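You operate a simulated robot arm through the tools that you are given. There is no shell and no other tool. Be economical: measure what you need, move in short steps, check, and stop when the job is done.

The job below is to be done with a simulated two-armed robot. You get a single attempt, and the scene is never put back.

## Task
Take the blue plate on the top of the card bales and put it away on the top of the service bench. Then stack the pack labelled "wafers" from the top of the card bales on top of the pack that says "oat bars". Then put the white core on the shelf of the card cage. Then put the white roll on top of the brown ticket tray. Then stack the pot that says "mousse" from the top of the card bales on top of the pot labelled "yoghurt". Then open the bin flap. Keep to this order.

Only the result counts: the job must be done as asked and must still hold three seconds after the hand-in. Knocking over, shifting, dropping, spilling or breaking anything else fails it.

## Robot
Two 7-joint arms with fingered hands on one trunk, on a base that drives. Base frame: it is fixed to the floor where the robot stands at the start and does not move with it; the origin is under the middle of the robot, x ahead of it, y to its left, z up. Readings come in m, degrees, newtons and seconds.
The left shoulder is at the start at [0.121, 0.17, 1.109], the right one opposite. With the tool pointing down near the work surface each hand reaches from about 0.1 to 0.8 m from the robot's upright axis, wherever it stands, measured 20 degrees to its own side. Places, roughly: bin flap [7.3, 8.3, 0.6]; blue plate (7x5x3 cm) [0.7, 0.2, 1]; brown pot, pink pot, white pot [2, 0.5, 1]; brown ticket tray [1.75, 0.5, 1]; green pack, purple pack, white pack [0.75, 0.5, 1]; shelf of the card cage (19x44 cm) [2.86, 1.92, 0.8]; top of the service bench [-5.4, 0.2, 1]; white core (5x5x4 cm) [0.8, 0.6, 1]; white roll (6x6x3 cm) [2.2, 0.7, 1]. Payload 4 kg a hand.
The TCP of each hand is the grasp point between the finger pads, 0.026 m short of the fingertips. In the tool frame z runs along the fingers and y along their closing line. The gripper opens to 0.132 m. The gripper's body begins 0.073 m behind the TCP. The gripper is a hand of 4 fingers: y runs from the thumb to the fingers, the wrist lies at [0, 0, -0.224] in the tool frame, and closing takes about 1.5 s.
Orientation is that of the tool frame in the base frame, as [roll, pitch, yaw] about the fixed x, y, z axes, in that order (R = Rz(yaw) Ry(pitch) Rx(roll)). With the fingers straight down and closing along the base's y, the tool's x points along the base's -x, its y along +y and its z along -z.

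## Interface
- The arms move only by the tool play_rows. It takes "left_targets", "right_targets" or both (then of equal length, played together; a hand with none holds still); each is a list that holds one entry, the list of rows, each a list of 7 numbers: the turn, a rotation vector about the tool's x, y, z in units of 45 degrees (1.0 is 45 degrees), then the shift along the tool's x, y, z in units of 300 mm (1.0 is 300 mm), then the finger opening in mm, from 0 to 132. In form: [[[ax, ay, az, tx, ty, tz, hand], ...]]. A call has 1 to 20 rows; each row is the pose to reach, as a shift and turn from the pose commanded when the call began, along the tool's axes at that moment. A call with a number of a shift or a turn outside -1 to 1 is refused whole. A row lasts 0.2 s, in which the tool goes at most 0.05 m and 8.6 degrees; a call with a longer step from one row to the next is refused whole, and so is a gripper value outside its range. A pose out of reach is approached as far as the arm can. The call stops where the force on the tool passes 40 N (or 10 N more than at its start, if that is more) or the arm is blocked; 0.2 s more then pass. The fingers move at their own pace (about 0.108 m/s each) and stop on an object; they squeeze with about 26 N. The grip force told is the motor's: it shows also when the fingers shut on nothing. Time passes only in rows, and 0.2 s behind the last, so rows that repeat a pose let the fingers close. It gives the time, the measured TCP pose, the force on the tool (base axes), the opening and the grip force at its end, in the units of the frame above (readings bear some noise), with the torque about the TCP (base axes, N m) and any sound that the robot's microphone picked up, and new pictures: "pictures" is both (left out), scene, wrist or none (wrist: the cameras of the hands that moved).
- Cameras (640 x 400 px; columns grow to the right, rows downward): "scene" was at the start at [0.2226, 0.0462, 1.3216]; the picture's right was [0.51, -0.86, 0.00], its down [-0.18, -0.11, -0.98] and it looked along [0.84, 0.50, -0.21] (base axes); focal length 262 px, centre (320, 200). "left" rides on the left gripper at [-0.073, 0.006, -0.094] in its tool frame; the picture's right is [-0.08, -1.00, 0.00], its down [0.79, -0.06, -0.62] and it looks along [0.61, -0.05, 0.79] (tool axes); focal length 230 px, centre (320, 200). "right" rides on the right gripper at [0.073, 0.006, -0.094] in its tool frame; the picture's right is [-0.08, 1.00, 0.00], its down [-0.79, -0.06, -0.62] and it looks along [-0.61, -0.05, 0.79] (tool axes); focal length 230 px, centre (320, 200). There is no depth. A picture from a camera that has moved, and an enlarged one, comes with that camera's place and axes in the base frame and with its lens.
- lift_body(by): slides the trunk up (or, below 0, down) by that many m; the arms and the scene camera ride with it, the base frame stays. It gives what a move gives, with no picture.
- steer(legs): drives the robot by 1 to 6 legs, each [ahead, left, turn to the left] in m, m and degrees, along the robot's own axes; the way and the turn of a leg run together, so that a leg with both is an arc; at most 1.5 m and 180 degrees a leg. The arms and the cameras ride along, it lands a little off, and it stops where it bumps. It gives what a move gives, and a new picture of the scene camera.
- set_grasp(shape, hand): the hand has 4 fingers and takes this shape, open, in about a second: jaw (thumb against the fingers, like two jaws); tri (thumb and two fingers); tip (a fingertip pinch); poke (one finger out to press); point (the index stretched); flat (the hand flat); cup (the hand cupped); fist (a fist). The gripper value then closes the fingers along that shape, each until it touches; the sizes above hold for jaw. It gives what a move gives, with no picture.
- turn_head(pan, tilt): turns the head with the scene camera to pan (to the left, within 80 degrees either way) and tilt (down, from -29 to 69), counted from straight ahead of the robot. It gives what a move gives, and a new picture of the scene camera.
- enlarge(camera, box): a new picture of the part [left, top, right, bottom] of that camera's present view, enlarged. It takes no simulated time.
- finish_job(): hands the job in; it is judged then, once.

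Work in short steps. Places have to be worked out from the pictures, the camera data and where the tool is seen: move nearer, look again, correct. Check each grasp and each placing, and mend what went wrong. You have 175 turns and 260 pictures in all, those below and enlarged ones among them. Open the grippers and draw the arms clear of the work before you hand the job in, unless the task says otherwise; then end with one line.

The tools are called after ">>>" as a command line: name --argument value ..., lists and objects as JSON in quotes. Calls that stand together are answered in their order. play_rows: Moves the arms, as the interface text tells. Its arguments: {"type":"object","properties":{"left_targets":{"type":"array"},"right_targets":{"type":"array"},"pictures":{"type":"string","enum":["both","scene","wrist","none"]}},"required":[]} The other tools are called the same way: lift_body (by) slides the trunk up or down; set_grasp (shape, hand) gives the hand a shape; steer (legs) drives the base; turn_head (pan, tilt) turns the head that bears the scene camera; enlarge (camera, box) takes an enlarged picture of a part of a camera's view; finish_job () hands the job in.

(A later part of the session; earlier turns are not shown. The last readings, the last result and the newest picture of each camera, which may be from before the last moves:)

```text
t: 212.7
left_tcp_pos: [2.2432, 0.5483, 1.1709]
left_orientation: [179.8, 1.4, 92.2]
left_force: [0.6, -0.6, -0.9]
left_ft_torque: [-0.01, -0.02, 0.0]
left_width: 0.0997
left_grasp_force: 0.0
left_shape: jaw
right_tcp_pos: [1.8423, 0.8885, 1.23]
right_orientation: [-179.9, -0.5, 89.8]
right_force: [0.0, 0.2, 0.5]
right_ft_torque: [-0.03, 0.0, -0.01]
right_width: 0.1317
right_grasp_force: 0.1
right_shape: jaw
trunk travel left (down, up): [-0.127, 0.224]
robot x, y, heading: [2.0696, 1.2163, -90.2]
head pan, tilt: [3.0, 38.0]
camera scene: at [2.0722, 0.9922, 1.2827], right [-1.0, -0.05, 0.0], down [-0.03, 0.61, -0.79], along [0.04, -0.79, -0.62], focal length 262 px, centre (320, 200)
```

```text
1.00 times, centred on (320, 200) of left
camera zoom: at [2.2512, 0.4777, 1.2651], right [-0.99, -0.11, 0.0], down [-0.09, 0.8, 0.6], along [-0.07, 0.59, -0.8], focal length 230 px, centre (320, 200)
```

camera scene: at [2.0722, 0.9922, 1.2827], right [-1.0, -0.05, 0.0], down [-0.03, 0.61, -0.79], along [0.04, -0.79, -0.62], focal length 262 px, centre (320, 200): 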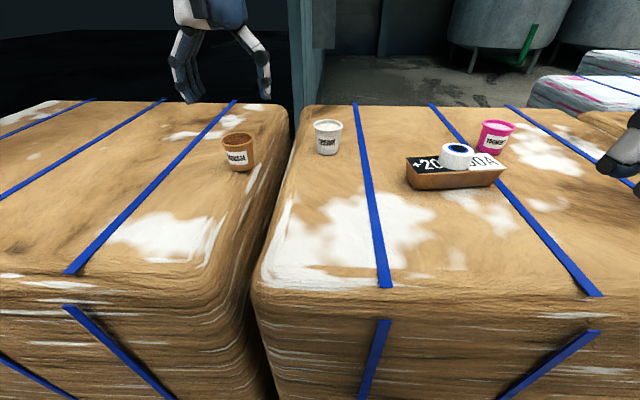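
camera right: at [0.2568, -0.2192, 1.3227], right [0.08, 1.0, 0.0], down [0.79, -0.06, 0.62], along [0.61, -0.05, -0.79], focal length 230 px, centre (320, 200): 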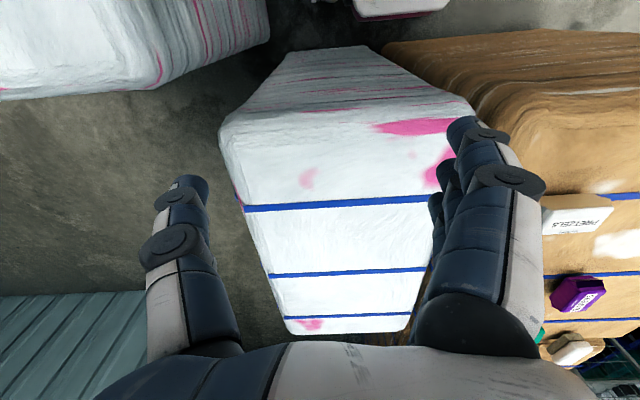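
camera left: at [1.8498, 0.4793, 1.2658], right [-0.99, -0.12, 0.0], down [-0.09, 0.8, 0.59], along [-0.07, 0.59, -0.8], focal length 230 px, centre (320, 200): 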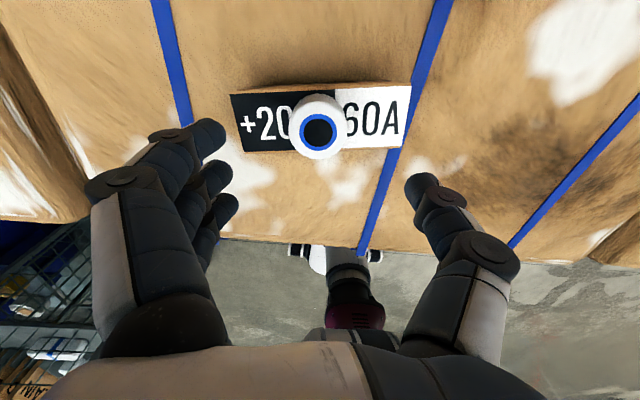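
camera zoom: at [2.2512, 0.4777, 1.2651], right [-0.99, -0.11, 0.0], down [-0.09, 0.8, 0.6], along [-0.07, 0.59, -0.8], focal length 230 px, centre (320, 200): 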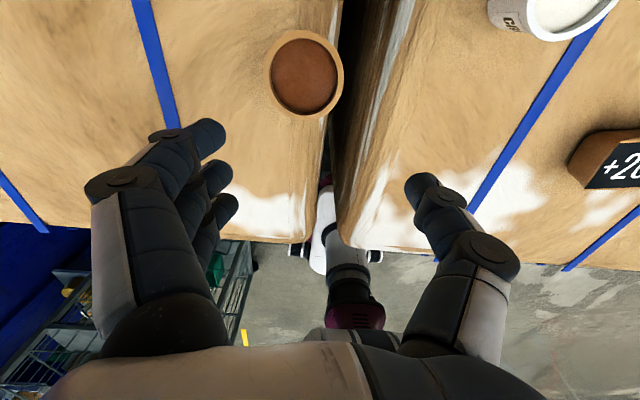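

Triangulated: mousse centre (2.26, 0.507), rim z≈1.052, rim ø≈62 mm. To stay well inside reach I drive 4 cm forward and 1.7 cm left.

>>> steer --legs '[[0.041, 0.017, 0]]'

>>> play_rows --left_targets '[[[0, 0, 0, 0, 0, 0.08, 100], [0, 0, 0, 0, 0, 0.16, 100], [0, 0, 0, 0, 0, 0.24, 100], [0, 0, 0, 0, 0, 0.27, 100], [0, 0, 0, 0, 0, 0.27, 100]]]' --pictures "both"

```text
t: 213.6
left_tcp_pos: [2.2588, 0.5086, 1.1704]
left_orientation: [179.9, 1.4, 92.1]
left_force: [0.6, 0.2, 0.1]
left_ft_torque: [0.04, 0.04, 0.01]
left_width: 0.0994
left_grasp_force: 0.0
left_shape: jaw
right_tcp_pos: [1.8601, 0.8479, 1.2313]
right_orientation: [179.9, -0.6, 89.8]
right_force: [0.0, -0.3, -0.4]
right_ft_torque: [-0.01, -0.01, 0.01]
right_width: 0.1317
right_grasp_force: 0.1
right_shape: jaw
trunk travel left (down, up): [-0.127, 0.224]
robot x, y, heading: [2.0813, 1.178, -90.3]
head pan, tilt: [3.0, 38.0]
camera scene: at [2.0889, 0.9511, 1.2827], right [-1.0, -0.05, 0.0], down [-0.03, 0.62, -0.79], along [0.04, -0.79, -0.62], focal length 262 px, centre (320, 200)
```

scene: 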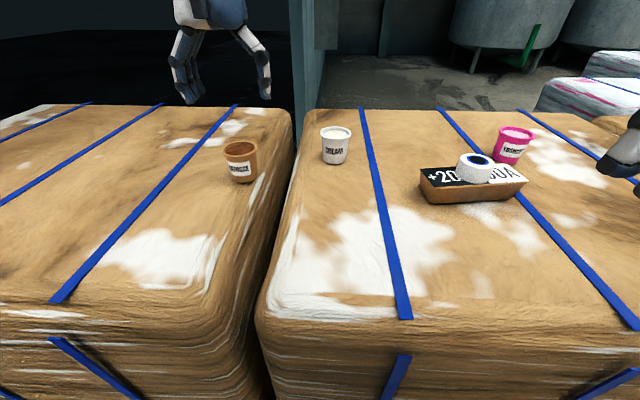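

```text
t: 214.8
left_tcp_pos: [2.259, 0.5064, 1.0892]
left_orientation: [179.9, 1.5, 92.0]
left_force: [-0.2, 0.2, 0.3]
left_ft_torque: [0.01, 0.03, 0.02]
left_width: 0.1
left_grasp_force: 0.2
left_shape: jaw
right_tcp_pos: [1.8591, 0.8479, 1.2303]
right_orientation: [-180.0, -0.6, 89.8]
right_force: [0.8, -0.1, -0.4]
right_ft_torque: [0.0, 0.05, 0.0]
right_width: 0.1319
right_grasp_force: 0.1
right_shape: jaw
trunk travel left (down, up): [-0.127, 0.224]
robot x, y, heading: [2.0827, 1.1775, -90.3]
head pan, tilt: [3.0, 38.0]
camera scene: at [2.0883, 0.9518, 1.2827], right [-1.0, -0.05, 0.0], down [-0.03, 0.61, -0.79], along [0.04, -0.79, -0.62], focal length 262 px, centre (320, 200)
camera left: at [2.2679, 0.4352, 1.1842], right [-0.99, -0.11, 0.0], down [-0.09, 0.8, 0.6], along [-0.07, 0.59, -0.8], focal length 230 px, centre (320, 200)
```

scene: 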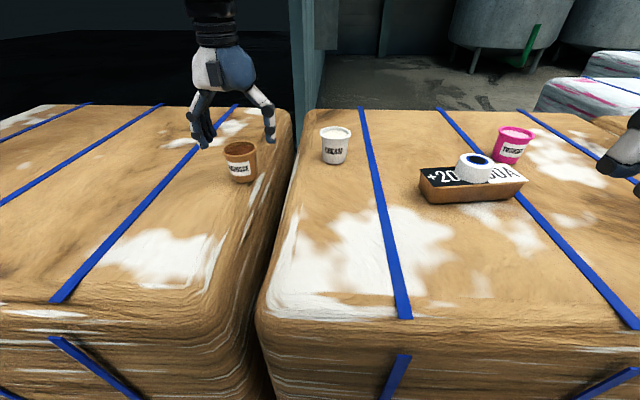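
left: 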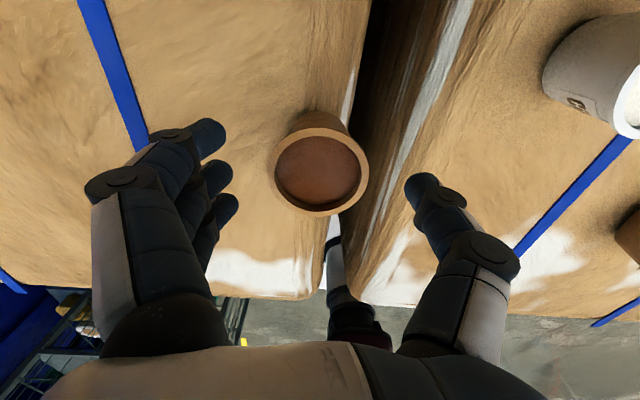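

Mousse is centred. I lower to z≈1.036 and close.

>>> play_rows --left_targets '[[[0, 0, 0, 0.008, 0, 0.06, 100], [0, 0, 0, 0.008, 0, 0.12, 100], [0, 0, 0, 0.008, 0, 0.178, 95], [0, 0, 0, 0.008, 0, 0.178, 80], [0, 0, 0, 0.008, 0, 0.178, 60], [0, 0, 0, 0.008, 0, 0.178, 40], [0, 0, 0, 0.008, 0, 0.178, 25], [0, 0, 0, 0.008, 0, 0.178, 25], [0, 0, 0, 0.008, 0, 0.178, 25]]]' --pictures "wrist"

>>> enlarge --camera "scene" --box '[170, 80, 300, 200]'

```text
t: 216.8
left_tcp_pos: [2.2597, 0.5077, 1.0351]
left_orientation: [179.8, 1.5, 92.0]
left_force: [-0.1, 0.1, -0.6]
left_ft_torque: [-0.01, 0.01, 0.02]
left_width: 0.0397
left_grasp_force: 25.6
left_shape: jaw
right_tcp_pos: [1.8589, 0.8481, 1.2309]
right_orientation: [-179.9, -0.5, 89.8]
right_force: [0.4, 0.4, 0.0]
right_ft_torque: [-0.03, 0.0, -0.01]
right_width: 0.1318
right_grasp_force: 0.0
right_shape: jaw
trunk travel left (down, up): [-0.127, 0.224]
robot x, y, heading: [2.0825, 1.1817, -90.1]
head pan, tilt: [3.0, 38.0]
camera left: at [2.2678, 0.4365, 1.1304], right [-0.99, -0.11, 0.0], down [-0.09, 0.8, 0.6], along [-0.07, 0.59, -0.8], focal length 230 px, centre (320, 200)
```

left: 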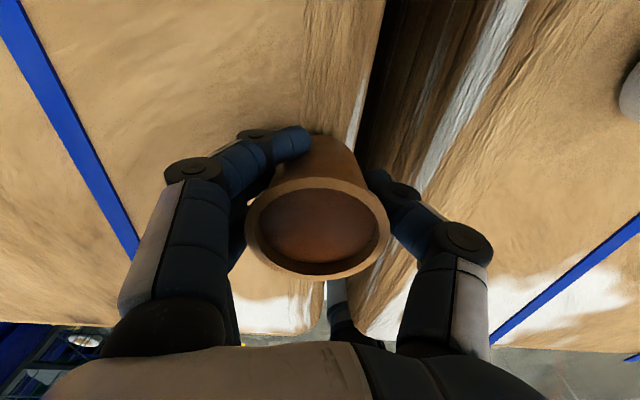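

```text
3.33 times, centred on (235, 140) of scene
camera zoom: at [2.0884, 0.9516, 1.2826], right [-1.0, -0.05, 0.0], down [-0.03, 0.61, -0.79], along [0.04, -0.79, -0.62], focal length 872 px, centre (603, 400)
```

zoom: 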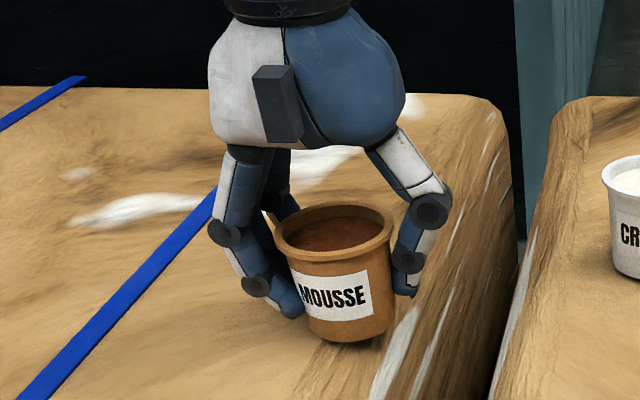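

Held. I lift slowly and check that it hangs steadily.

>>> play_rows --left_targets '[[[0, 0, 0, 0, 0, -0.03, 25], [0, 0, 0, 0, 0, -0.08, 25], [0, 0, 0, 0, 0, -0.15, 25], [0, 0, 0, 0, 0, -0.24, 25], [0, 0, 0, 0, 0, -0.33, 25], [0, 0, 0, 0, 0, -0.4, 25], [0, 0, 0, 0, 0, -0.4, 25]]]' --pictures "wrist"

>>> enlarge --camera "scene" --box '[170, 40, 300, 160]'

```text
t: 218.4
left_tcp_pos: [2.2589, 0.5106, 1.1548]
left_orientation: [179.9, 1.5, 92.1]
left_force: [0.2, 0.1, -1.0]
left_ft_torque: [-0.02, -0.02, -0.03]
left_width: 0.0397
left_grasp_force: 26.2
left_shape: jaw
right_tcp_pos: [1.8586, 0.8477, 1.2302]
right_orientation: [-179.9, -0.6, 89.8]
right_force: [-0.7, 0.8, -0.1]
right_ft_torque: [0.01, 0.01, 0.02]
right_width: 0.1318
right_grasp_force: 0.0
right_shape: jaw
trunk travel left (down, up): [-0.127, 0.224]
robot x, y, heading: [2.0837, 1.1796, -90.0]
head pan, tilt: [3.0, 38.0]
camera left: at [2.2671, 0.439, 1.2508], right [-0.99, -0.11, 0.0], down [-0.09, 0.8, 0.6], along [-0.07, 0.59, -0.8], focal length 230 px, centre (320, 200)
```

left: 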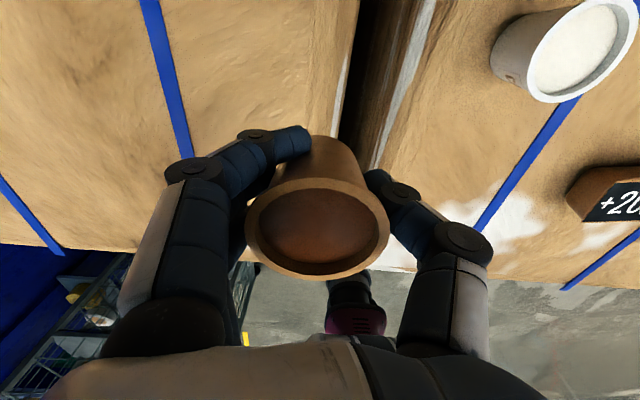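

```text
3.33 times, centred on (235, 100) of scene
camera zoom: at [2.0884, 0.9514, 1.2826], right [-1.0, -0.05, 0.0], down [-0.03, 0.62, -0.79], along [0.04, -0.79, -0.62], focal length 872 px, centre (603, 533)
```

zoom: 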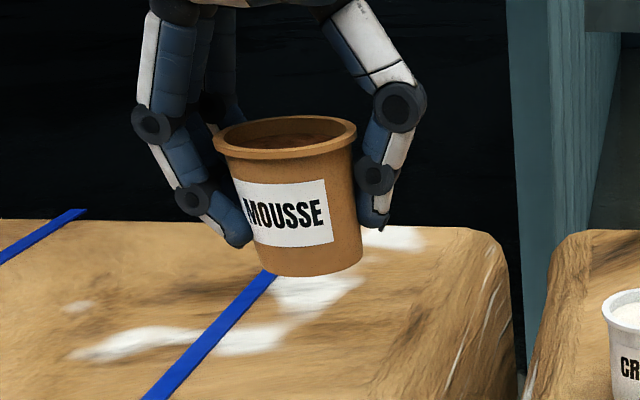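

The pot hangs practically upright. I drive right 0.545 then forward 0.045, so that the mousse comes near the yoghurt at (1.71, 0.42).

>>> steer --legs '[[0, -0.545, 0], [0.045, 0, 0]]'

>>> enlarge --camera "scene" --box '[160, 60, 320, 180]'

>>> enlarge --camera "left" --box '[0, 0, 640, 400]'

```text
t: 222.0
left_tcp_pos: [1.7098, 0.4673, 1.1558]
left_orientation: [179.9, 1.5, 92.0]
left_force: [-0.1, 0.0, -1.6]
left_ft_torque: [0.03, 0.02, 0.0]
left_width: 0.0395
left_grasp_force: 25.8
left_shape: jaw
right_tcp_pos: [1.3116, 0.8047, 1.2299]
right_orientation: [-180.0, -0.7, 89.8]
right_force: [-0.3, -0.5, 0.1]
right_ft_torque: [0.02, 0.0, -0.01]
right_width: 0.1316
right_grasp_force: 0.0
right_shape: jaw
trunk travel left (down, up): [-0.127, 0.224]
robot x, y, heading: [1.5336, 1.1343, -90.1]
head pan, tilt: [3.0, 38.0]
camera scene: at [1.5413, 0.9086, 1.2826], right [-1.0, -0.05, 0.0], down [-0.03, 0.62, -0.79], along [0.04, -0.79, -0.62], focal length 262 px, centre (320, 200)
```

scene: 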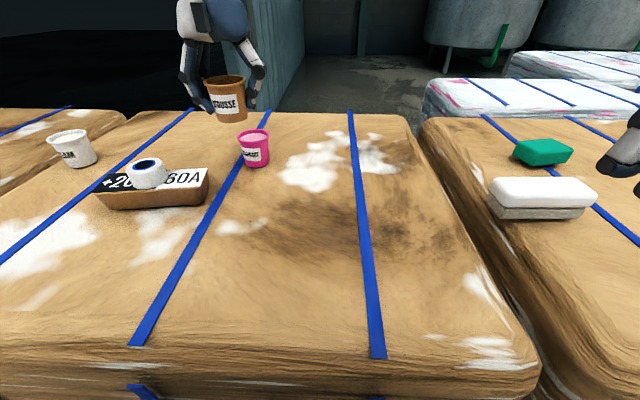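

```text
3.33 times, centred on (240, 120) of scene
camera zoom: at [1.5413, 0.9086, 1.2826], right [-1.0, -0.05, 0.0], down [-0.03, 0.62, -0.79], along [0.04, -0.79, -0.62], focal length 872 px, centre (587, 467)
```

zoom: 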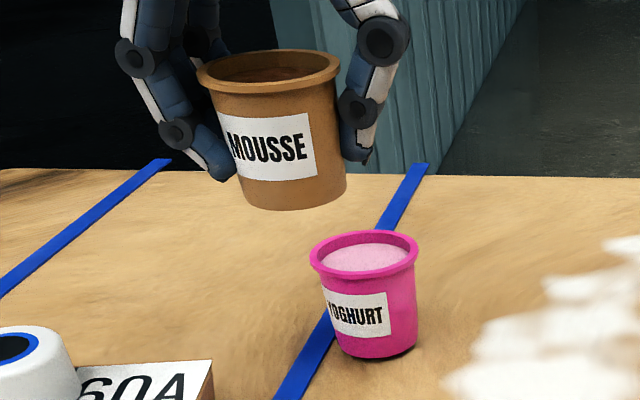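

```text
1.00 times, centred on (320, 200) of left
camera zoom: at [1.719, 0.3958, 1.2506], right [-0.99, -0.11, 0.0], down [-0.09, 0.8, 0.6], along [-0.07, 0.59, -0.8], focal length 230 px, centre (320, 200)
```

zoom: 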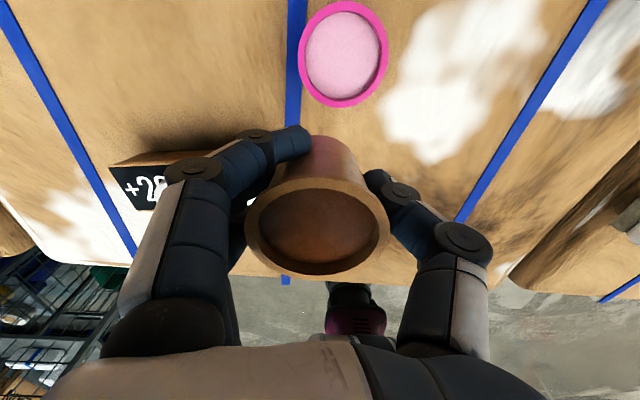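

Yoghurt rim triangulated: centre (1.702, 0.408), z≈1.05. I move the pot over it while easing down to z≈1.115 (bottom ≈1.07).

>>> play_rows --left_targets '[[[0, 0, 0, -0.05, -0.01, 0.04, 25], [0, 0, 0, -0.1, -0.02, 0.08, 25], [0, 0, 0, -0.15, -0.03, 0.11, 25], [0, 0, 0, -0.19, -0.034, 0.133, 25], [0, 0, 0, -0.206, -0.034, 0.133, 25], [0, 0, 0, -0.206, -0.034, 0.133, 25]]]' --pictures "none"

>>> enlarge --camera "scene" --box '[180, 60, 320, 180]'

>>> enlarge --camera "left" --box '[160, 40, 480, 280]'

```text
t: 223.4
left_tcp_pos: [1.7027, 0.4047, 1.1163]
left_orientation: [179.9, 1.4, 92.0]
left_force: [-0.7, 0.2, -1.1]
left_ft_torque: [-0.04, 0.02, -0.01]
left_width: 0.0394
left_grasp_force: 25.9
left_shape: jaw
right_tcp_pos: [1.3114, 0.806, 1.2314]
right_orientation: [180.0, -0.5, 89.6]
right_force: [0.7, 0.2, 0.2]
right_ft_torque: [0.03, 0.06, -0.02]
right_width: 0.1317
right_grasp_force: 0.0
right_shape: jaw
trunk travel left (down, up): [-0.127, 0.224]
robot x, y, heading: [1.5335, 1.135, -90.5]
head pan, tilt: [3.0, 38.0]
```

```text
3.33 times, centred on (250, 120) of scene
camera zoom: at [1.5414, 0.9094, 1.2827], right [-1.0, -0.05, 0.0], down [-0.03, 0.61, -0.79], along [0.04, -0.79, -0.62], focal length 872 px, centre (553, 467)
```

zoom: 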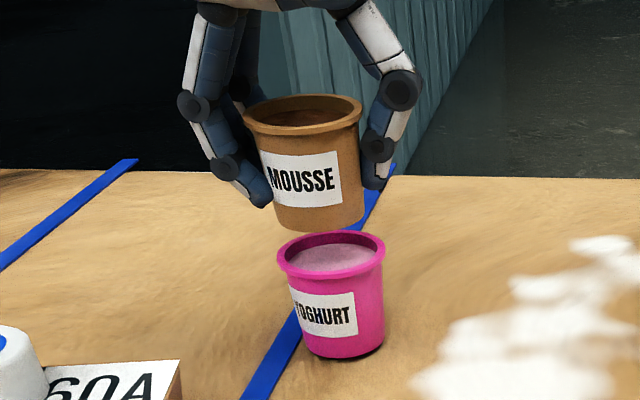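

```text
1.67 times, centred on (320, 160) of left
camera zoom: at [1.7111, 0.333, 1.2128], right [-0.99, -0.11, 0.0], down [-0.09, 0.8, 0.6], along [-0.07, 0.59, -0.8], focal length 384 px, centre (320, 267)
```

zoom: 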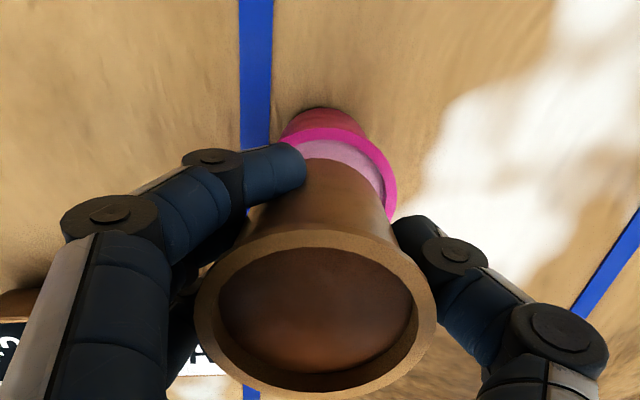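

Nearly concentric; I shift 4 mm towards −x and lower to z≈1.10.

>>> play_rows --left_targets '[[[0, 0, 0, 0.0, -0.013, 0.0, 25], [0, 0, 0, 0.003, -0.013, 0.02, 25], [0, 0, 0, 0.003, -0.013, 0.04, 25], [0, 0, 0, 0.003, -0.013, 0.052, 25], [0, 0, 0, 0.003, -0.013, 0.052, 25]]]' --pictures "none"

>>> enlarge --camera "scene" --box '[200, 80, 300, 180]'

>>> enlarge --camera "left" --box '[220, 60, 420, 200]'

```text
t: 224.6
left_tcp_pos: [1.6997, 0.4054, 1.102]
left_orientation: [179.9, 1.5, 92.0]
left_force: [-0.8, 0.6, -1.9]
left_ft_torque: [-0.04, -0.02, 0.0]
left_width: 0.0398
left_grasp_force: 26.1
left_shape: jaw
right_tcp_pos: [1.312, 0.8059, 1.2304]
right_orientation: [179.9, -0.5, 89.7]
right_force: [0.5, 0.0, -0.6]
right_ft_torque: [0.03, -0.01, 0.0]
right_width: 0.1317
right_grasp_force: 0.1
right_shape: jaw
trunk travel left (down, up): [-0.127, 0.224]
robot x, y, heading: [1.5386, 1.1382, -90.3]
head pan, tilt: [3.0, 38.0]
```

```text
4.00 times, centred on (250, 130) of scene
camera zoom: at [1.5414, 0.9093, 1.2827], right [-1.0, -0.05, 0.0], down [-0.03, 0.61, -0.79], along [0.04, -0.79, -0.62], focal length 1047 px, centre (600, 480)
```

zoom: 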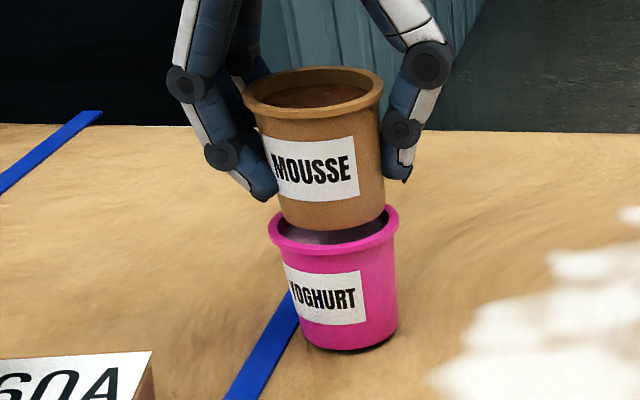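

```text
2.86 times, centred on (320, 130) of left
camera zoom: at [1.7072, 0.3335, 1.1968], right [-0.99, -0.11, 0.0], down [-0.09, 0.8, 0.6], along [-0.07, 0.59, -0.8], focal length 657 px, centre (320, 400)
```

zoom: 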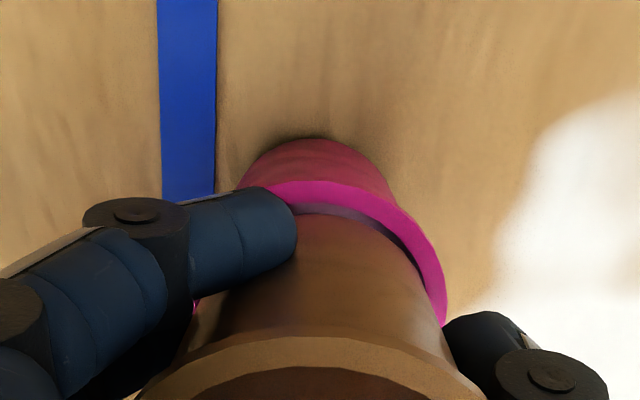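

Concentric in both views. I lower in small steps to contact.

>>> play_rows --left_targets '[[[0, 0, 0, 0.004, 0, 0.01, 25], [0, 0, 0, 0.004, 0, 0.02, 25], [0, 0, 0, 0.004, 0, 0.028, 25], [0, 0, 0, 0.004, 0, 0.028, 25]]]' --pictures "none"

>>> enlarge --camera "scene" --box '[200, 80, 300, 180]'

```text
t: 225.6
left_tcp_pos: [1.6995, 0.4062, 1.0944]
left_orientation: [179.9, 1.8, 92.0]
left_force: [-0.6, -1.5, 9.5]
left_ft_torque: [0.1, -0.07, -0.01]
left_width: 0.0397
left_grasp_force: 26.1
left_shape: jaw
right_tcp_pos: [1.3116, 0.8082, 1.2314]
right_orientation: [180.0, -0.5, 89.6]
right_force: [1.2, -0.2, -0.5]
right_ft_torque: [-0.04, -0.01, 0.01]
right_width: 0.1319
right_grasp_force: 0.1
right_shape: jaw
trunk travel left (down, up): [-0.127, 0.224]
robot x, y, heading: [1.533, 1.1374, -90.4]
head pan, tilt: [3.0, 38.0]
```

```text
4.00 times, centred on (250, 130) of scene
camera zoom: at [1.5412, 0.9104, 1.2831], right [-1.0, -0.05, 0.0], down [-0.03, 0.61, -0.79], along [0.04, -0.79, -0.62], focal length 1047 px, centre (600, 480)
```

zoom: 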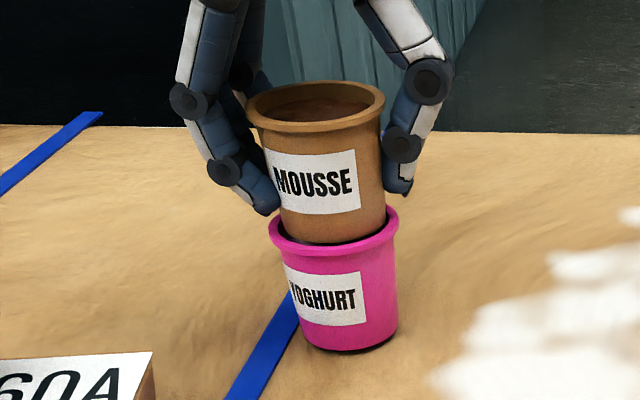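

Contact at 9.5 N, sitting centred in the rim. I open slowly without moving.

>>> play_rows --left_targets '[[[0, 0, 0, 0, 0, -0.003, 45], [0, 0, 0, 0, 0, -0.003, 55], [0, 0, 0, 0, 0, -0.003, 70], [0, 0, 0, 0, 0, -0.003, 85], [0, 0, 0, 0, 0, -0.003, 100], [0, 0, 0, 0, 0, -0.003, 100]]]' --pictures "wrist"

>>> enlarge --camera "scene" --box '[200, 80, 300, 180]'

```text
t: 227.0
left_tcp_pos: [1.699, 0.4059, 1.0935]
left_orientation: [179.9, 1.5, 92.0]
left_force: [0.3, 0.3, 0.5]
left_ft_torque: [-0.01, -0.01, 0.02]
left_width: 0.0997
left_grasp_force: 0.0
left_shape: jaw
right_tcp_pos: [1.3124, 0.8062, 1.2306]
right_orientation: [180.0, -0.6, 89.8]
right_force: [0.0, -1.0, 0.1]
right_ft_torque: [-0.02, 0.01, 0.01]
right_width: 0.1322
right_grasp_force: 0.1
right_shape: jaw
trunk travel left (down, up): [-0.127, 0.224]
robot x, y, heading: [1.5377, 1.137, -90.2]
head pan, tilt: [3.0, 38.0]
camera left: at [1.7073, 0.3345, 1.1893], right [-0.99, -0.11, 0.0], down [-0.09, 0.8, 0.6], along [-0.07, 0.59, -0.8], focal length 230 px, centre (320, 200)
```

left: 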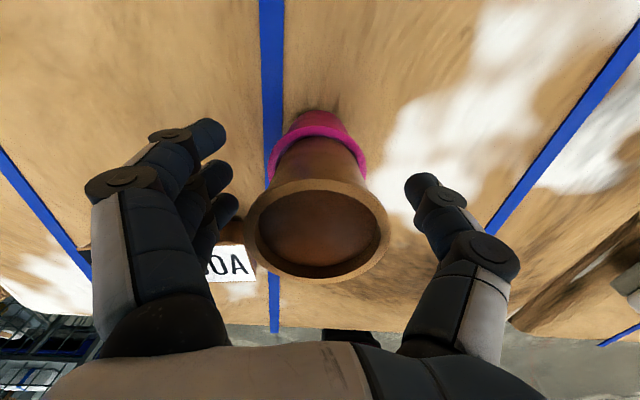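

```text
4.00 times, centred on (250, 130) of scene
camera zoom: at [1.5414, 0.9094, 1.2827], right [-1.0, -0.05, 0.0], down [-0.03, 0.61, -0.79], along [0.04, -0.79, -0.62], focal length 1047 px, centre (600, 480)
```

zoom: 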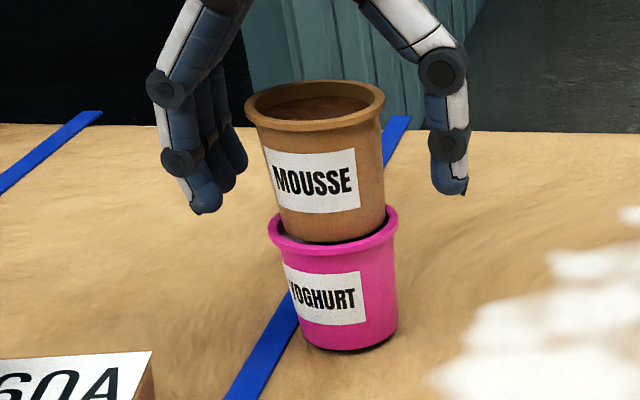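

The mousse stands stable on the yoghurt. I withdraw: up a little, then up and back towards the robot.

>>> play_rows --left_targets '[[[0, 0, 0, 0, 0, -0.05, 100], [0, 0, 0, 0.0, 0, -0.1, 100], [0, 0, 0, 0.06, 0, -0.16, 100], [0, 0, 0, 0.14, 0, -0.24, 100], [0, 0, 0, 0.26, 0, -0.3, 100], [0, 0, 0, 0.38, 0, -0.34, 100]]]' --pictures "scene"

```text
t: 228.4
left_tcp_pos: [1.6952, 0.5233, 1.1965]
left_orientation: [-179.6, 1.6, 92.2]
left_force: [-0.9, -0.2, 0.4]
left_ft_torque: [-0.01, -0.07, 0.04]
left_width: 0.0997
left_grasp_force: 0.1
left_shape: jaw
right_tcp_pos: [1.3111, 0.808, 1.2307]
right_orientation: [179.9, -0.6, 89.5]
right_force: [-0.7, 0.2, 0.5]
right_ft_torque: [-0.05, -0.06, 0.01]
right_width: 0.132
right_grasp_force: 0.1
right_shape: jaw
trunk travel left (down, up): [-0.127, 0.224]
robot x, y, heading: [1.5365, 1.1353, -90.4]
head pan, tilt: [3.0, 38.0]
camera scene: at [1.5396, 0.9104, 1.283], right [-1.0, -0.05, 0.0], down [-0.03, 0.61, -0.79], along [0.04, -0.79, -0.61], focal length 262 px, centre (320, 200)
```

scene: 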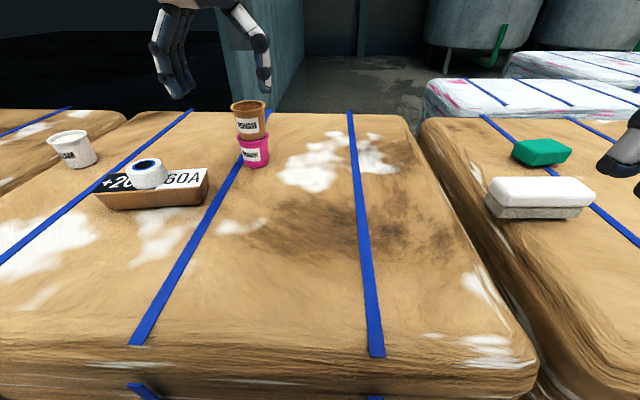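

All bale tasks are done. Now the bin flap: I back away, turn to face +y/+x and look for a way.

>>> steer --legs '[[-1.2, -0.2, 0], [0, 0, 135]]'

>>> turn_head --pan 0 --tilt 8

```text
t: 240.2
left_tcp_pos: [1.681, 2.8891, 1.1935]
left_orientation: [-179.6, 1.6, -133.8]
left_force: [0.1, -0.1, -0.1]
left_ft_torque: [0.0, 0.02, -0.04]
left_width: 0.0995
left_grasp_force: 0.0
left_shape: jaw
right_tcp_pos: [1.7452, 2.4153, 1.2309]
right_orientation: [-180.0, -0.5, -136.3]
right_force: [0.4, -0.5, 0.1]
right_ft_torque: [0.0, 0.01, 0.01]
right_width: 0.1319
right_grasp_force: 0.0
right_shape: jaw
trunk travel left (down, up): [-0.127, 0.224]
robot x, y, heading: [1.3524, 2.3455, 43.9]
head pan, tilt: [3.0, 38.0]
camera scene: at [1.5125, 2.5043, 1.2827], right [0.73, -0.69, 0.0], down [-0.42, -0.45, -0.79], along [0.54, 0.57, -0.62], focal length 262 px, centre (320, 200)
```

scene: 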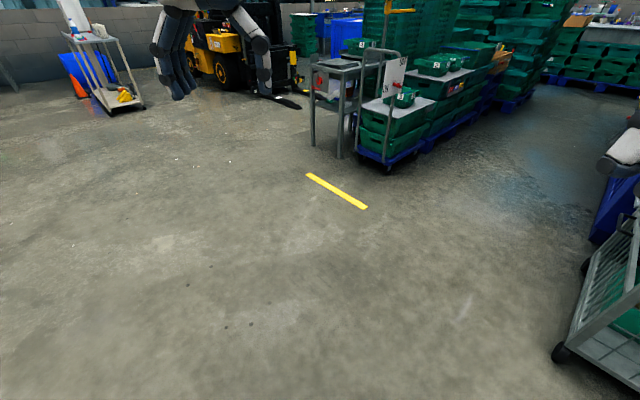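

```text
t: 241.2
left_tcp_pos: [1.6819, 2.8889, 1.1936]
left_orientation: [-179.6, 1.5, -133.7]
left_force: [-0.5, -0.7, 1.0]
left_ft_torque: [0.0, 0.01, 0.0]
left_width: 0.1
left_grasp_force: 0.1
left_shape: jaw
right_tcp_pos: [1.7443, 2.4153, 1.2314]
right_orientation: [180.0, -0.5, -136.3]
right_force: [0.5, 0.4, -0.1]
right_ft_torque: [-0.01, 0.0, -0.03]
right_width: 0.1317
right_grasp_force: 0.2
right_shape: jaw
trunk travel left (down, up): [-0.127, 0.224]
robot x, y, heading: [1.3506, 2.3475, 43.9]
head pan, tilt: [0.0, 8.0]
camera scene: at [1.5204, 2.5055, 1.3305], right [0.69, -0.72, 0.0], down [-0.1, -0.1, -0.99], along [0.72, 0.68, -0.14], focal length 262 px, centre (320, 200)
```

scene: 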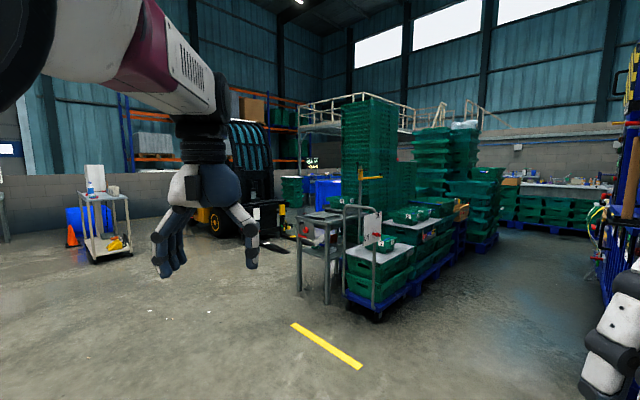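

The flap should appear near (314,186): there's a blue bin there behind the trolleys. I zoom in.

>>> enlarge --camera "scene" --box '[220, 140, 420, 280]'

>>> enlarge --camera "scene" --box '[420, 120, 640, 280]'

```text
2.86 times, centred on (320, 210) of scene
camera zoom: at [1.5204, 2.5055, 1.3305], right [0.69, -0.72, 0.0], down [-0.1, -0.1, -0.99], along [0.72, 0.68, -0.14], focal length 748 px, centre (320, 171)
```

zoom: 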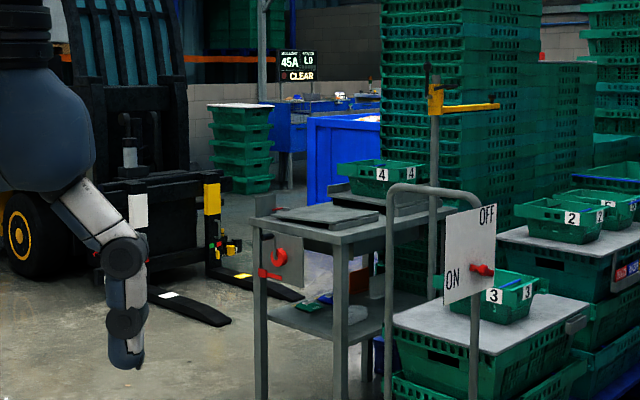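

```text
2.50 times, centred on (530, 200) of scene
camera zoom: at [1.5204, 2.5055, 1.3305], right [0.69, -0.72, 0.0], down [-0.1, -0.1, -0.99], along [0.72, 0.68, -0.14], focal length 654 px, centre (-205, 200)
```

zoom: 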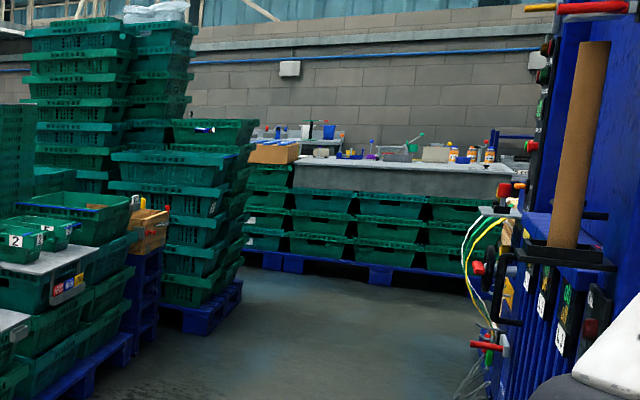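

Two possible ways; I first go to about (2.2, 4.9) facing +x, to look along the gap between the trolley table and the fork lift.

>>> steer --legs '[[1.1, 0.55, 0], [1.1, 0.55, 0], [0, 0, -25]]'

>>> turn_head --pan 0 --tilt 15

```text
t: 254.5
left_tcp_pos: [2.7221, 5.0127, 1.1934]
left_orientation: [-179.6, 1.5, -159.6]
left_force: [0.3, 0.0, -0.6]
left_ft_torque: [-0.04, 0.01, 0.02]
left_width: 0.0995
left_grasp_force: 0.0
left_shape: jaw
right_tcp_pos: [2.5711, 4.5567, 1.2309]
right_orientation: [180.0, -0.5, -162.2]
right_force: [0.0, -0.9, -0.6]
right_ft_torque: [0.0, 0.01, 0.0]
right_width: 0.1316
right_grasp_force: 0.1
right_shape: jaw
trunk travel left (down, up): [-0.127, 0.224]
robot x, y, heading: [2.1898, 4.6679, 17.9]
head pan, tilt: [0.0, 8.0]
camera scene: at [2.4106, 4.7371, 1.3306], right [0.31, -0.95, 0.0], down [-0.13, -0.04, -0.99], along [0.94, 0.3, -0.14], focal length 262 px, centre (320, 200)
```

scene: 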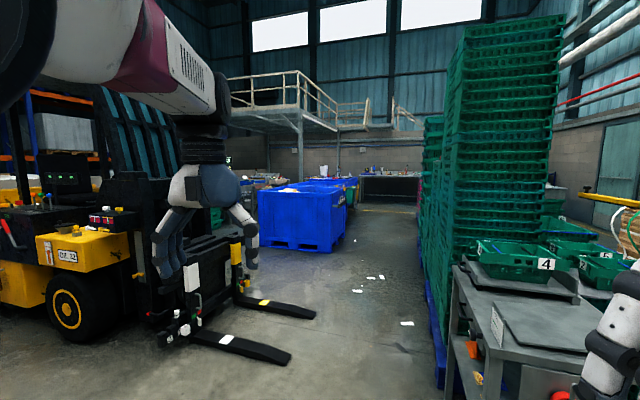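

```text
t: 255.2
left_tcp_pos: [2.722, 5.0129, 1.1945]
left_orientation: [-179.5, 1.6, -159.5]
left_force: [0.4, 0.1, 0.1]
left_ft_torque: [-0.04, -0.04, -0.02]
left_width: 0.0998
left_grasp_force: 0.1
left_shape: jaw
right_tcp_pos: [2.5719, 4.5581, 1.2308]
right_orientation: [180.0, -0.5, -162.2]
right_force: [0.8, -0.4, 0.4]
right_ft_torque: [-0.03, -0.01, 0.01]
right_width: 0.1319
right_grasp_force: 0.1
right_shape: jaw
trunk travel left (down, up): [-0.127, 0.224]
robot x, y, heading: [2.1873, 4.6686, 18.0]
head pan, tilt: [0.0, 15.0]
camera scene: at [2.4112, 4.7378, 1.3193], right [0.31, -0.95, 0.0], down [-0.25, -0.08, -0.97], along [0.92, 0.3, -0.26], focal length 262 px, centre (320, 200)
```

scene: 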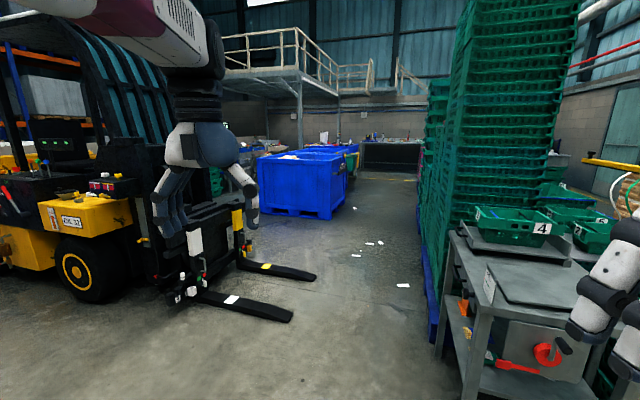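

There's a ~1 m corridor along y≈5.0 between fork tips and crate stacks. I go through it to x≈5.3.

>>> steer --legs '[[0, 0, -18], [0.6, 0.3, 0], [1.3, 0, 0], [1.2, 0, 0]]'

>>> turn_head --pan 50 --tilt 12

```text
t: 264.0
left_tcp_pos: [4.292, 5.1274, 1.2074]
left_orientation: [-179.3, 2.8, -178.7]
left_force: [-0.9, 0.3, 1.0]
left_ft_torque: [0.0, -0.03, -0.02]
left_width: 0.0995
left_grasp_force: 0.1
left_shape: jaw
right_tcp_pos: [3.9924, 4.747, 1.2491]
right_orientation: [179.5, 3.6, 178.5]
right_force: [-0.4, -0.3, -1.1]
right_ft_torque: [-0.01, 0.02, 0.0]
right_width: 0.1319
right_grasp_force: 0.0
right_shape: jaw
trunk travel left (down, up): [-0.127, 0.224]
robot x, y, heading: [3.7008, 4.9692, -1.6]
head pan, tilt: [0.0, 15.0]
stopped in leg 3: the robot was blocked; the commanded pose is now the measured one
camera scene: at [3.9065, 4.9716, 1.325], right [-0.03, -1.0, 0.0], down [-0.24, 0.0, -0.97], along [0.97, -0.03, -0.24], focal length 262 px, centre (320, 200)
```

scene: 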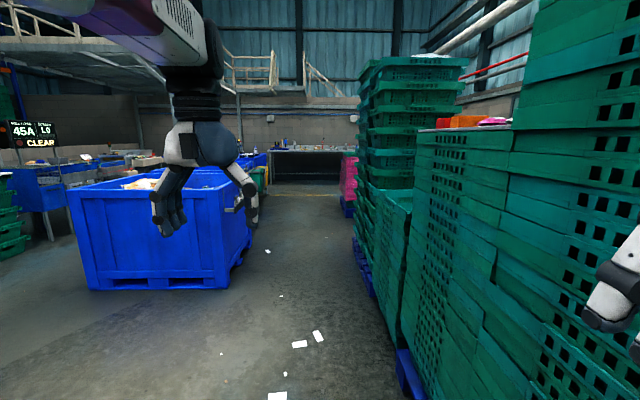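

```text
t: 265.2
left_tcp_pos: [4.2913, 5.1288, 1.2088]
left_orientation: [-179.2, 3.0, -178.8]
left_force: [0.4, -0.1, 0.2]
left_ft_torque: [0.01, 0.02, 0.0]
left_width: 0.0998
left_grasp_force: 0.1
left_shape: jaw
right_tcp_pos: [3.9927, 4.745, 1.2494]
right_orientation: [179.6, 3.6, 178.5]
right_force: [-0.6, -0.3, -0.7]
right_ft_torque: [0.02, -0.02, 0.01]
right_width: 0.1318
right_grasp_force: 0.0
right_shape: jaw
trunk travel left (down, up): [-0.127, 0.224]
robot x, y, heading: [3.7073, 4.9769, -1.5]
head pan, tilt: [50.0, 12.0]
camera scene: at [3.8738, 5.0443, 1.3289], right [0.75, -0.66, 0.02], down [-0.11, -0.16, -0.98], along [0.65, 0.73, -0.19], focal length 262 px, centre (320, 200)
```

scene: 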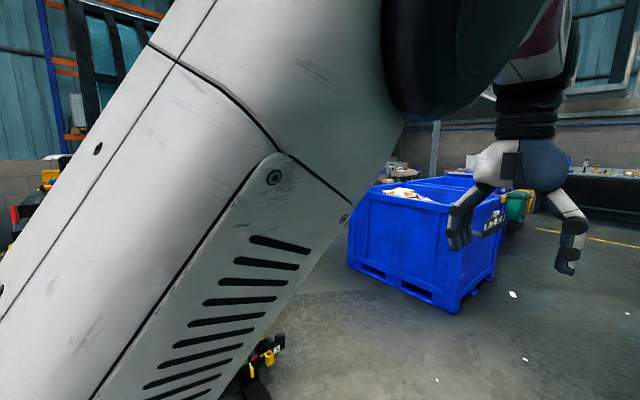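

Something blocked at x=3.70. I look to the right and left/down to see what was touched before moving again.

>>> turn_head --pan -65 --tilt 35

>>> turn_head --pan 35 --tilt 60

```text
t: 267.1
left_tcp_pos: [4.2923, 5.1282, 1.2085]
left_orientation: [-179.2, 2.9, -178.7]
left_force: [0.0, 0.0, 0.9]
left_ft_torque: [0.03, 0.0, 0.0]
left_width: 0.0996
left_grasp_force: 0.0
left_shape: jaw
right_tcp_pos: [3.9936, 4.7461, 1.2494]
right_orientation: [179.6, 3.5, 178.5]
right_force: [-0.5, -0.5, -0.2]
right_ft_torque: [-0.01, -0.01, -0.02]
right_width: 0.1318
right_grasp_force: 0.0
right_shape: jaw
trunk travel left (down, up): [-0.127, 0.224]
robot x, y, heading: [3.698, 4.9709, -1.4]
head pan, tilt: [-65.0, 35.0]
camera scene: at [3.8481, 4.8935, 1.2919], right [-0.92, -0.4, -0.02], down [-0.21, 0.52, -0.83], along [0.34, -0.75, -0.56], focal length 262 px, centre (320, 200)
```

scene: 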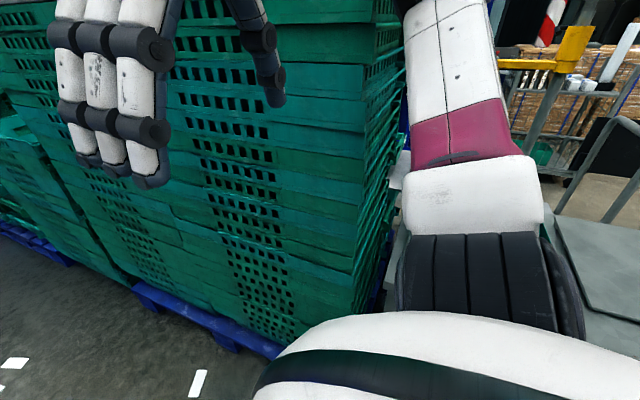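

```text
t: 268.9
left_tcp_pos: [4.2926, 5.1287, 1.2079]
left_orientation: [-179.1, 2.8, -178.7]
left_force: [0.4, 0.0, 0.1]
left_ft_torque: [-0.01, 0.04, -0.03]
left_width: 0.1001
left_grasp_force: 0.0
left_shape: jaw
right_tcp_pos: [3.9925, 4.7463, 1.2482]
right_orientation: [179.5, 3.4, 178.5]
right_force: [0.5, 0.2, -0.3]
right_ft_torque: [0.05, -0.01, 0.01]
right_width: 0.1318
right_grasp_force: 0.0
right_shape: jaw
trunk travel left (down, up): [-0.127, 0.224]
robot x, y, heading: [3.7038, 4.9714, -1.4]
head pan, tilt: [35.0, 60.0]
camera scene: at [3.8865, 4.9821, 1.266], right [0.11, -0.99, 0.01], down [-0.78, -0.09, -0.61], along [0.61, 0.06, -0.79], focal length 262 px, centre (320, 200)
```

scene: 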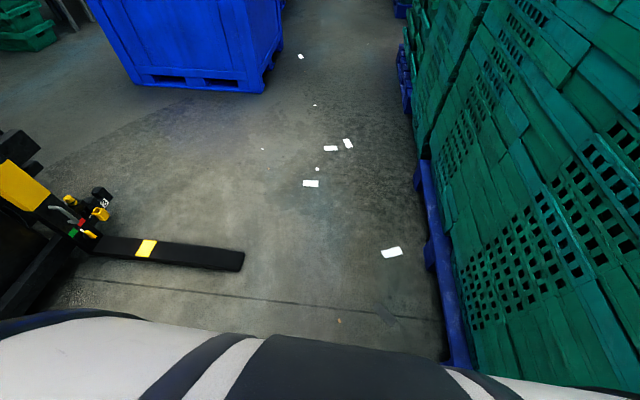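

The right elbow seems to have touched the tall crate stack. I back off 0.2 m and stretch the right arm forward to tuck its elbow in.

>>> steer --legs '[[-0.2, 0.02, 0]]'

>>> play_rows --right_targets '[[[0, 0, 0, -0.12, 0.03, 0, 132], [0, 0, 0, -0.24, 0.06, 0, 132], [0, 0, 0, -0.36, 0.09, 0, 132], [0, 0, 0, -0.48, 0.12, 0, 132], [0, 0, 0, -0.6, 0.15, 0, 132], [0, 0, 0, -0.72, 0.17, 0, 132], [0, 0, 0, -0.84, 0.17, 0, 132], [0, 0, 0, -0.95, 0.17, 0, 132]]]' --pictures "none"

>>> turn_head --pan -45 --tilt 25

```text
t: 269.5
left_tcp_pos: [4.2988, 5.1293, 1.2007]
left_orientation: [-178.4, 2.0, -178.9]
left_force: [-0.3, -0.1, 0.0]
left_ft_torque: [0.01, -0.01, -0.01]
left_width: 0.0996
left_grasp_force: 0.1
left_shape: jaw
right_tcp_pos: [3.9947, 4.7468, 1.2484]
right_orientation: [179.7, 3.3, 178.0]
right_force: [-0.6, -1.0, 0.0]
right_ft_torque: [0.0, -0.03, 0.02]
right_width: 0.1317
right_grasp_force: 0.0
right_shape: jaw
trunk travel left (down, up): [-0.127, 0.224]
robot x, y, heading: [3.697, 4.9754, -1.8]
head pan, tilt: [35.0, 60.0]
stopped in leg 1: the robot was blocked; the commanded pose is now the measured one
camera scene: at [3.8898, 4.9837, 1.2611], right [0.13, -0.99, 0.01], down [-0.81, -0.11, -0.57], along [0.57, 0.07, -0.82], focal length 262 px, centre (320, 200)
```

scene: 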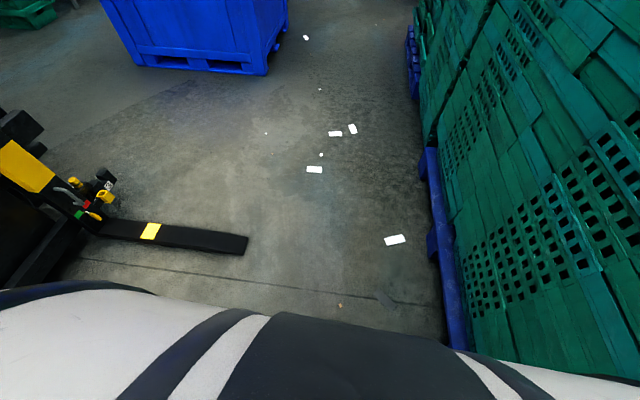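

```text
t: 271.3
left_tcp_pos: [4.3175, 5.1267, 1.194]
left_orientation: [-178.7, 1.2, -178.5]
left_force: [-0.8, 0.1, 0.5]
left_ft_torque: [0.0, -0.06, -0.01]
left_width: 0.0999
left_grasp_force: 0.0
left_shape: jaw
right_tcp_pos: [4.3042, 4.7833, 1.2528]
right_orientation: [179.5, 2.4, 178.3]
right_force: [0.1, 0.0, 0.2]
right_ft_torque: [0.0, -0.03, 0.01]
right_width: 0.1321
right_grasp_force: 0.1
right_shape: jaw
trunk travel left (down, up): [-0.127, 0.224]
robot x, y, heading: [3.696, 4.9767, -1.4]
head pan, tilt: [35.0, 60.0]
```

```text
t: 272.9
left_tcp_pos: [4.3172, 5.1246, 1.1924]
left_orientation: [-179.0, 1.2, -178.7]
left_force: [0.0, 0.3, 0.0]
left_ft_torque: [0.0, -0.03, 0.0]
left_width: 0.0999
left_grasp_force: 0.2
left_shape: jaw
right_tcp_pos: [4.303, 4.7832, 1.252]
right_orientation: [179.4, 2.2, 178.3]
right_force: [0.2, -0.4, 0.5]
right_ft_torque: [0.02, 0.01, 0.0]
right_width: 0.1317
right_grasp_force: 0.1
right_shape: jaw
trunk travel left (down, up): [-0.127, 0.224]
robot x, y, heading: [3.6996, 4.9742, -1.6]
head pan, tilt: [-45.0, 25.0]
camera scene: at [3.9032, 4.9018, 1.303], right [-0.73, -0.69, 0.0], down [-0.29, 0.31, -0.91], along [0.62, -0.66, -0.42], focal length 262 px, centre (320, 200)
```

scene: 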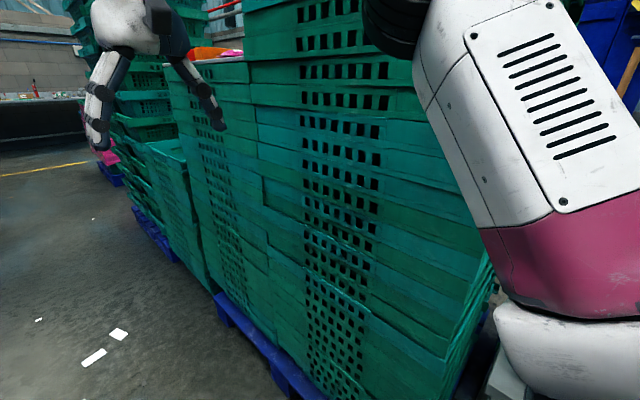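

Still touching something. I look further right before moving.

>>> turn_head --pan -80 --tilt 50

>>> turn_head --pan 70 --tilt 55

```text
t: 273.9
left_tcp_pos: [4.3182, 5.1242, 1.1918]
left_orientation: [-179.1, 1.3, -178.7]
left_force: [0.7, 0.6, 0.0]
left_ft_torque: [0.0, -0.02, 0.0]
left_width: 0.1
left_grasp_force: 0.0
left_shape: jaw
right_tcp_pos: [4.3045, 4.7829, 1.2513]
right_orientation: [179.3, 2.2, 178.3]
right_force: [0.8, -0.5, 0.4]
right_ft_torque: [-0.01, -0.04, 0.01]
right_width: 0.132
right_grasp_force: 0.1
right_shape: jaw
trunk travel left (down, up): [-0.127, 0.224]
robot x, y, heading: [3.6982, 4.9748, -1.6]
head pan, tilt: [-80.0, 50.0]
camera scene: at [3.8512, 4.8926, 1.2655], right [-0.99, -0.15, 0.0], down [-0.11, 0.76, -0.64], along [0.09, -0.64, -0.77], focal length 262 px, centre (320, 200)
```

scene: 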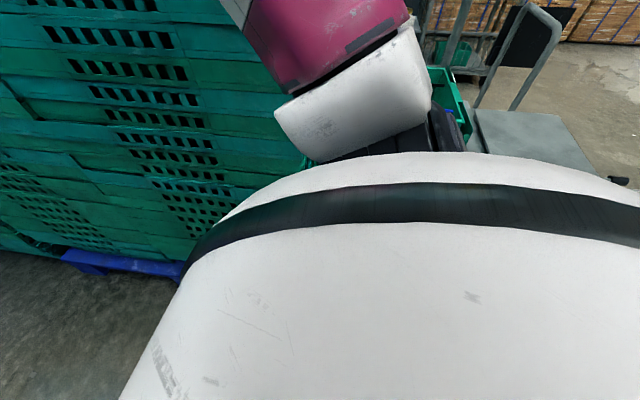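

```text
t: 276.2
left_tcp_pos: [4.3192, 5.126, 1.1917]
left_orientation: [-178.8, 1.2, -178.7]
left_force: [0.7, -1.2, 0.0]
left_ft_torque: [0.0, 0.0, 0.0]
left_width: 0.0999
left_grasp_force: 0.0
left_shape: jaw
right_tcp_pos: [4.3041, 4.7821, 1.2516]
right_orientation: [179.4, 2.2, 178.3]
right_force: [-0.7, 0.3, -0.2]
right_ft_torque: [-0.01, 0.02, -0.04]
right_width: 0.1318
right_grasp_force: 0.1
right_shape: jaw
trunk travel left (down, up): [-0.127, 0.224]
robot x, y, heading: [3.6966, 4.9752, -1.8]
head pan, tilt: [70.0, 55.0]
camera scene: at [3.9134, 4.979, 1.2615], right [0.14, -0.99, 0.0], down [-0.79, -0.11, -0.6], along [0.6, 0.08, -0.8], focal length 262 px, centre (320, 200)
```

scene: 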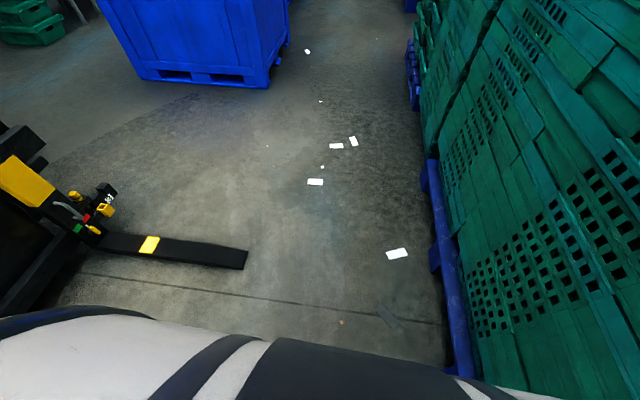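

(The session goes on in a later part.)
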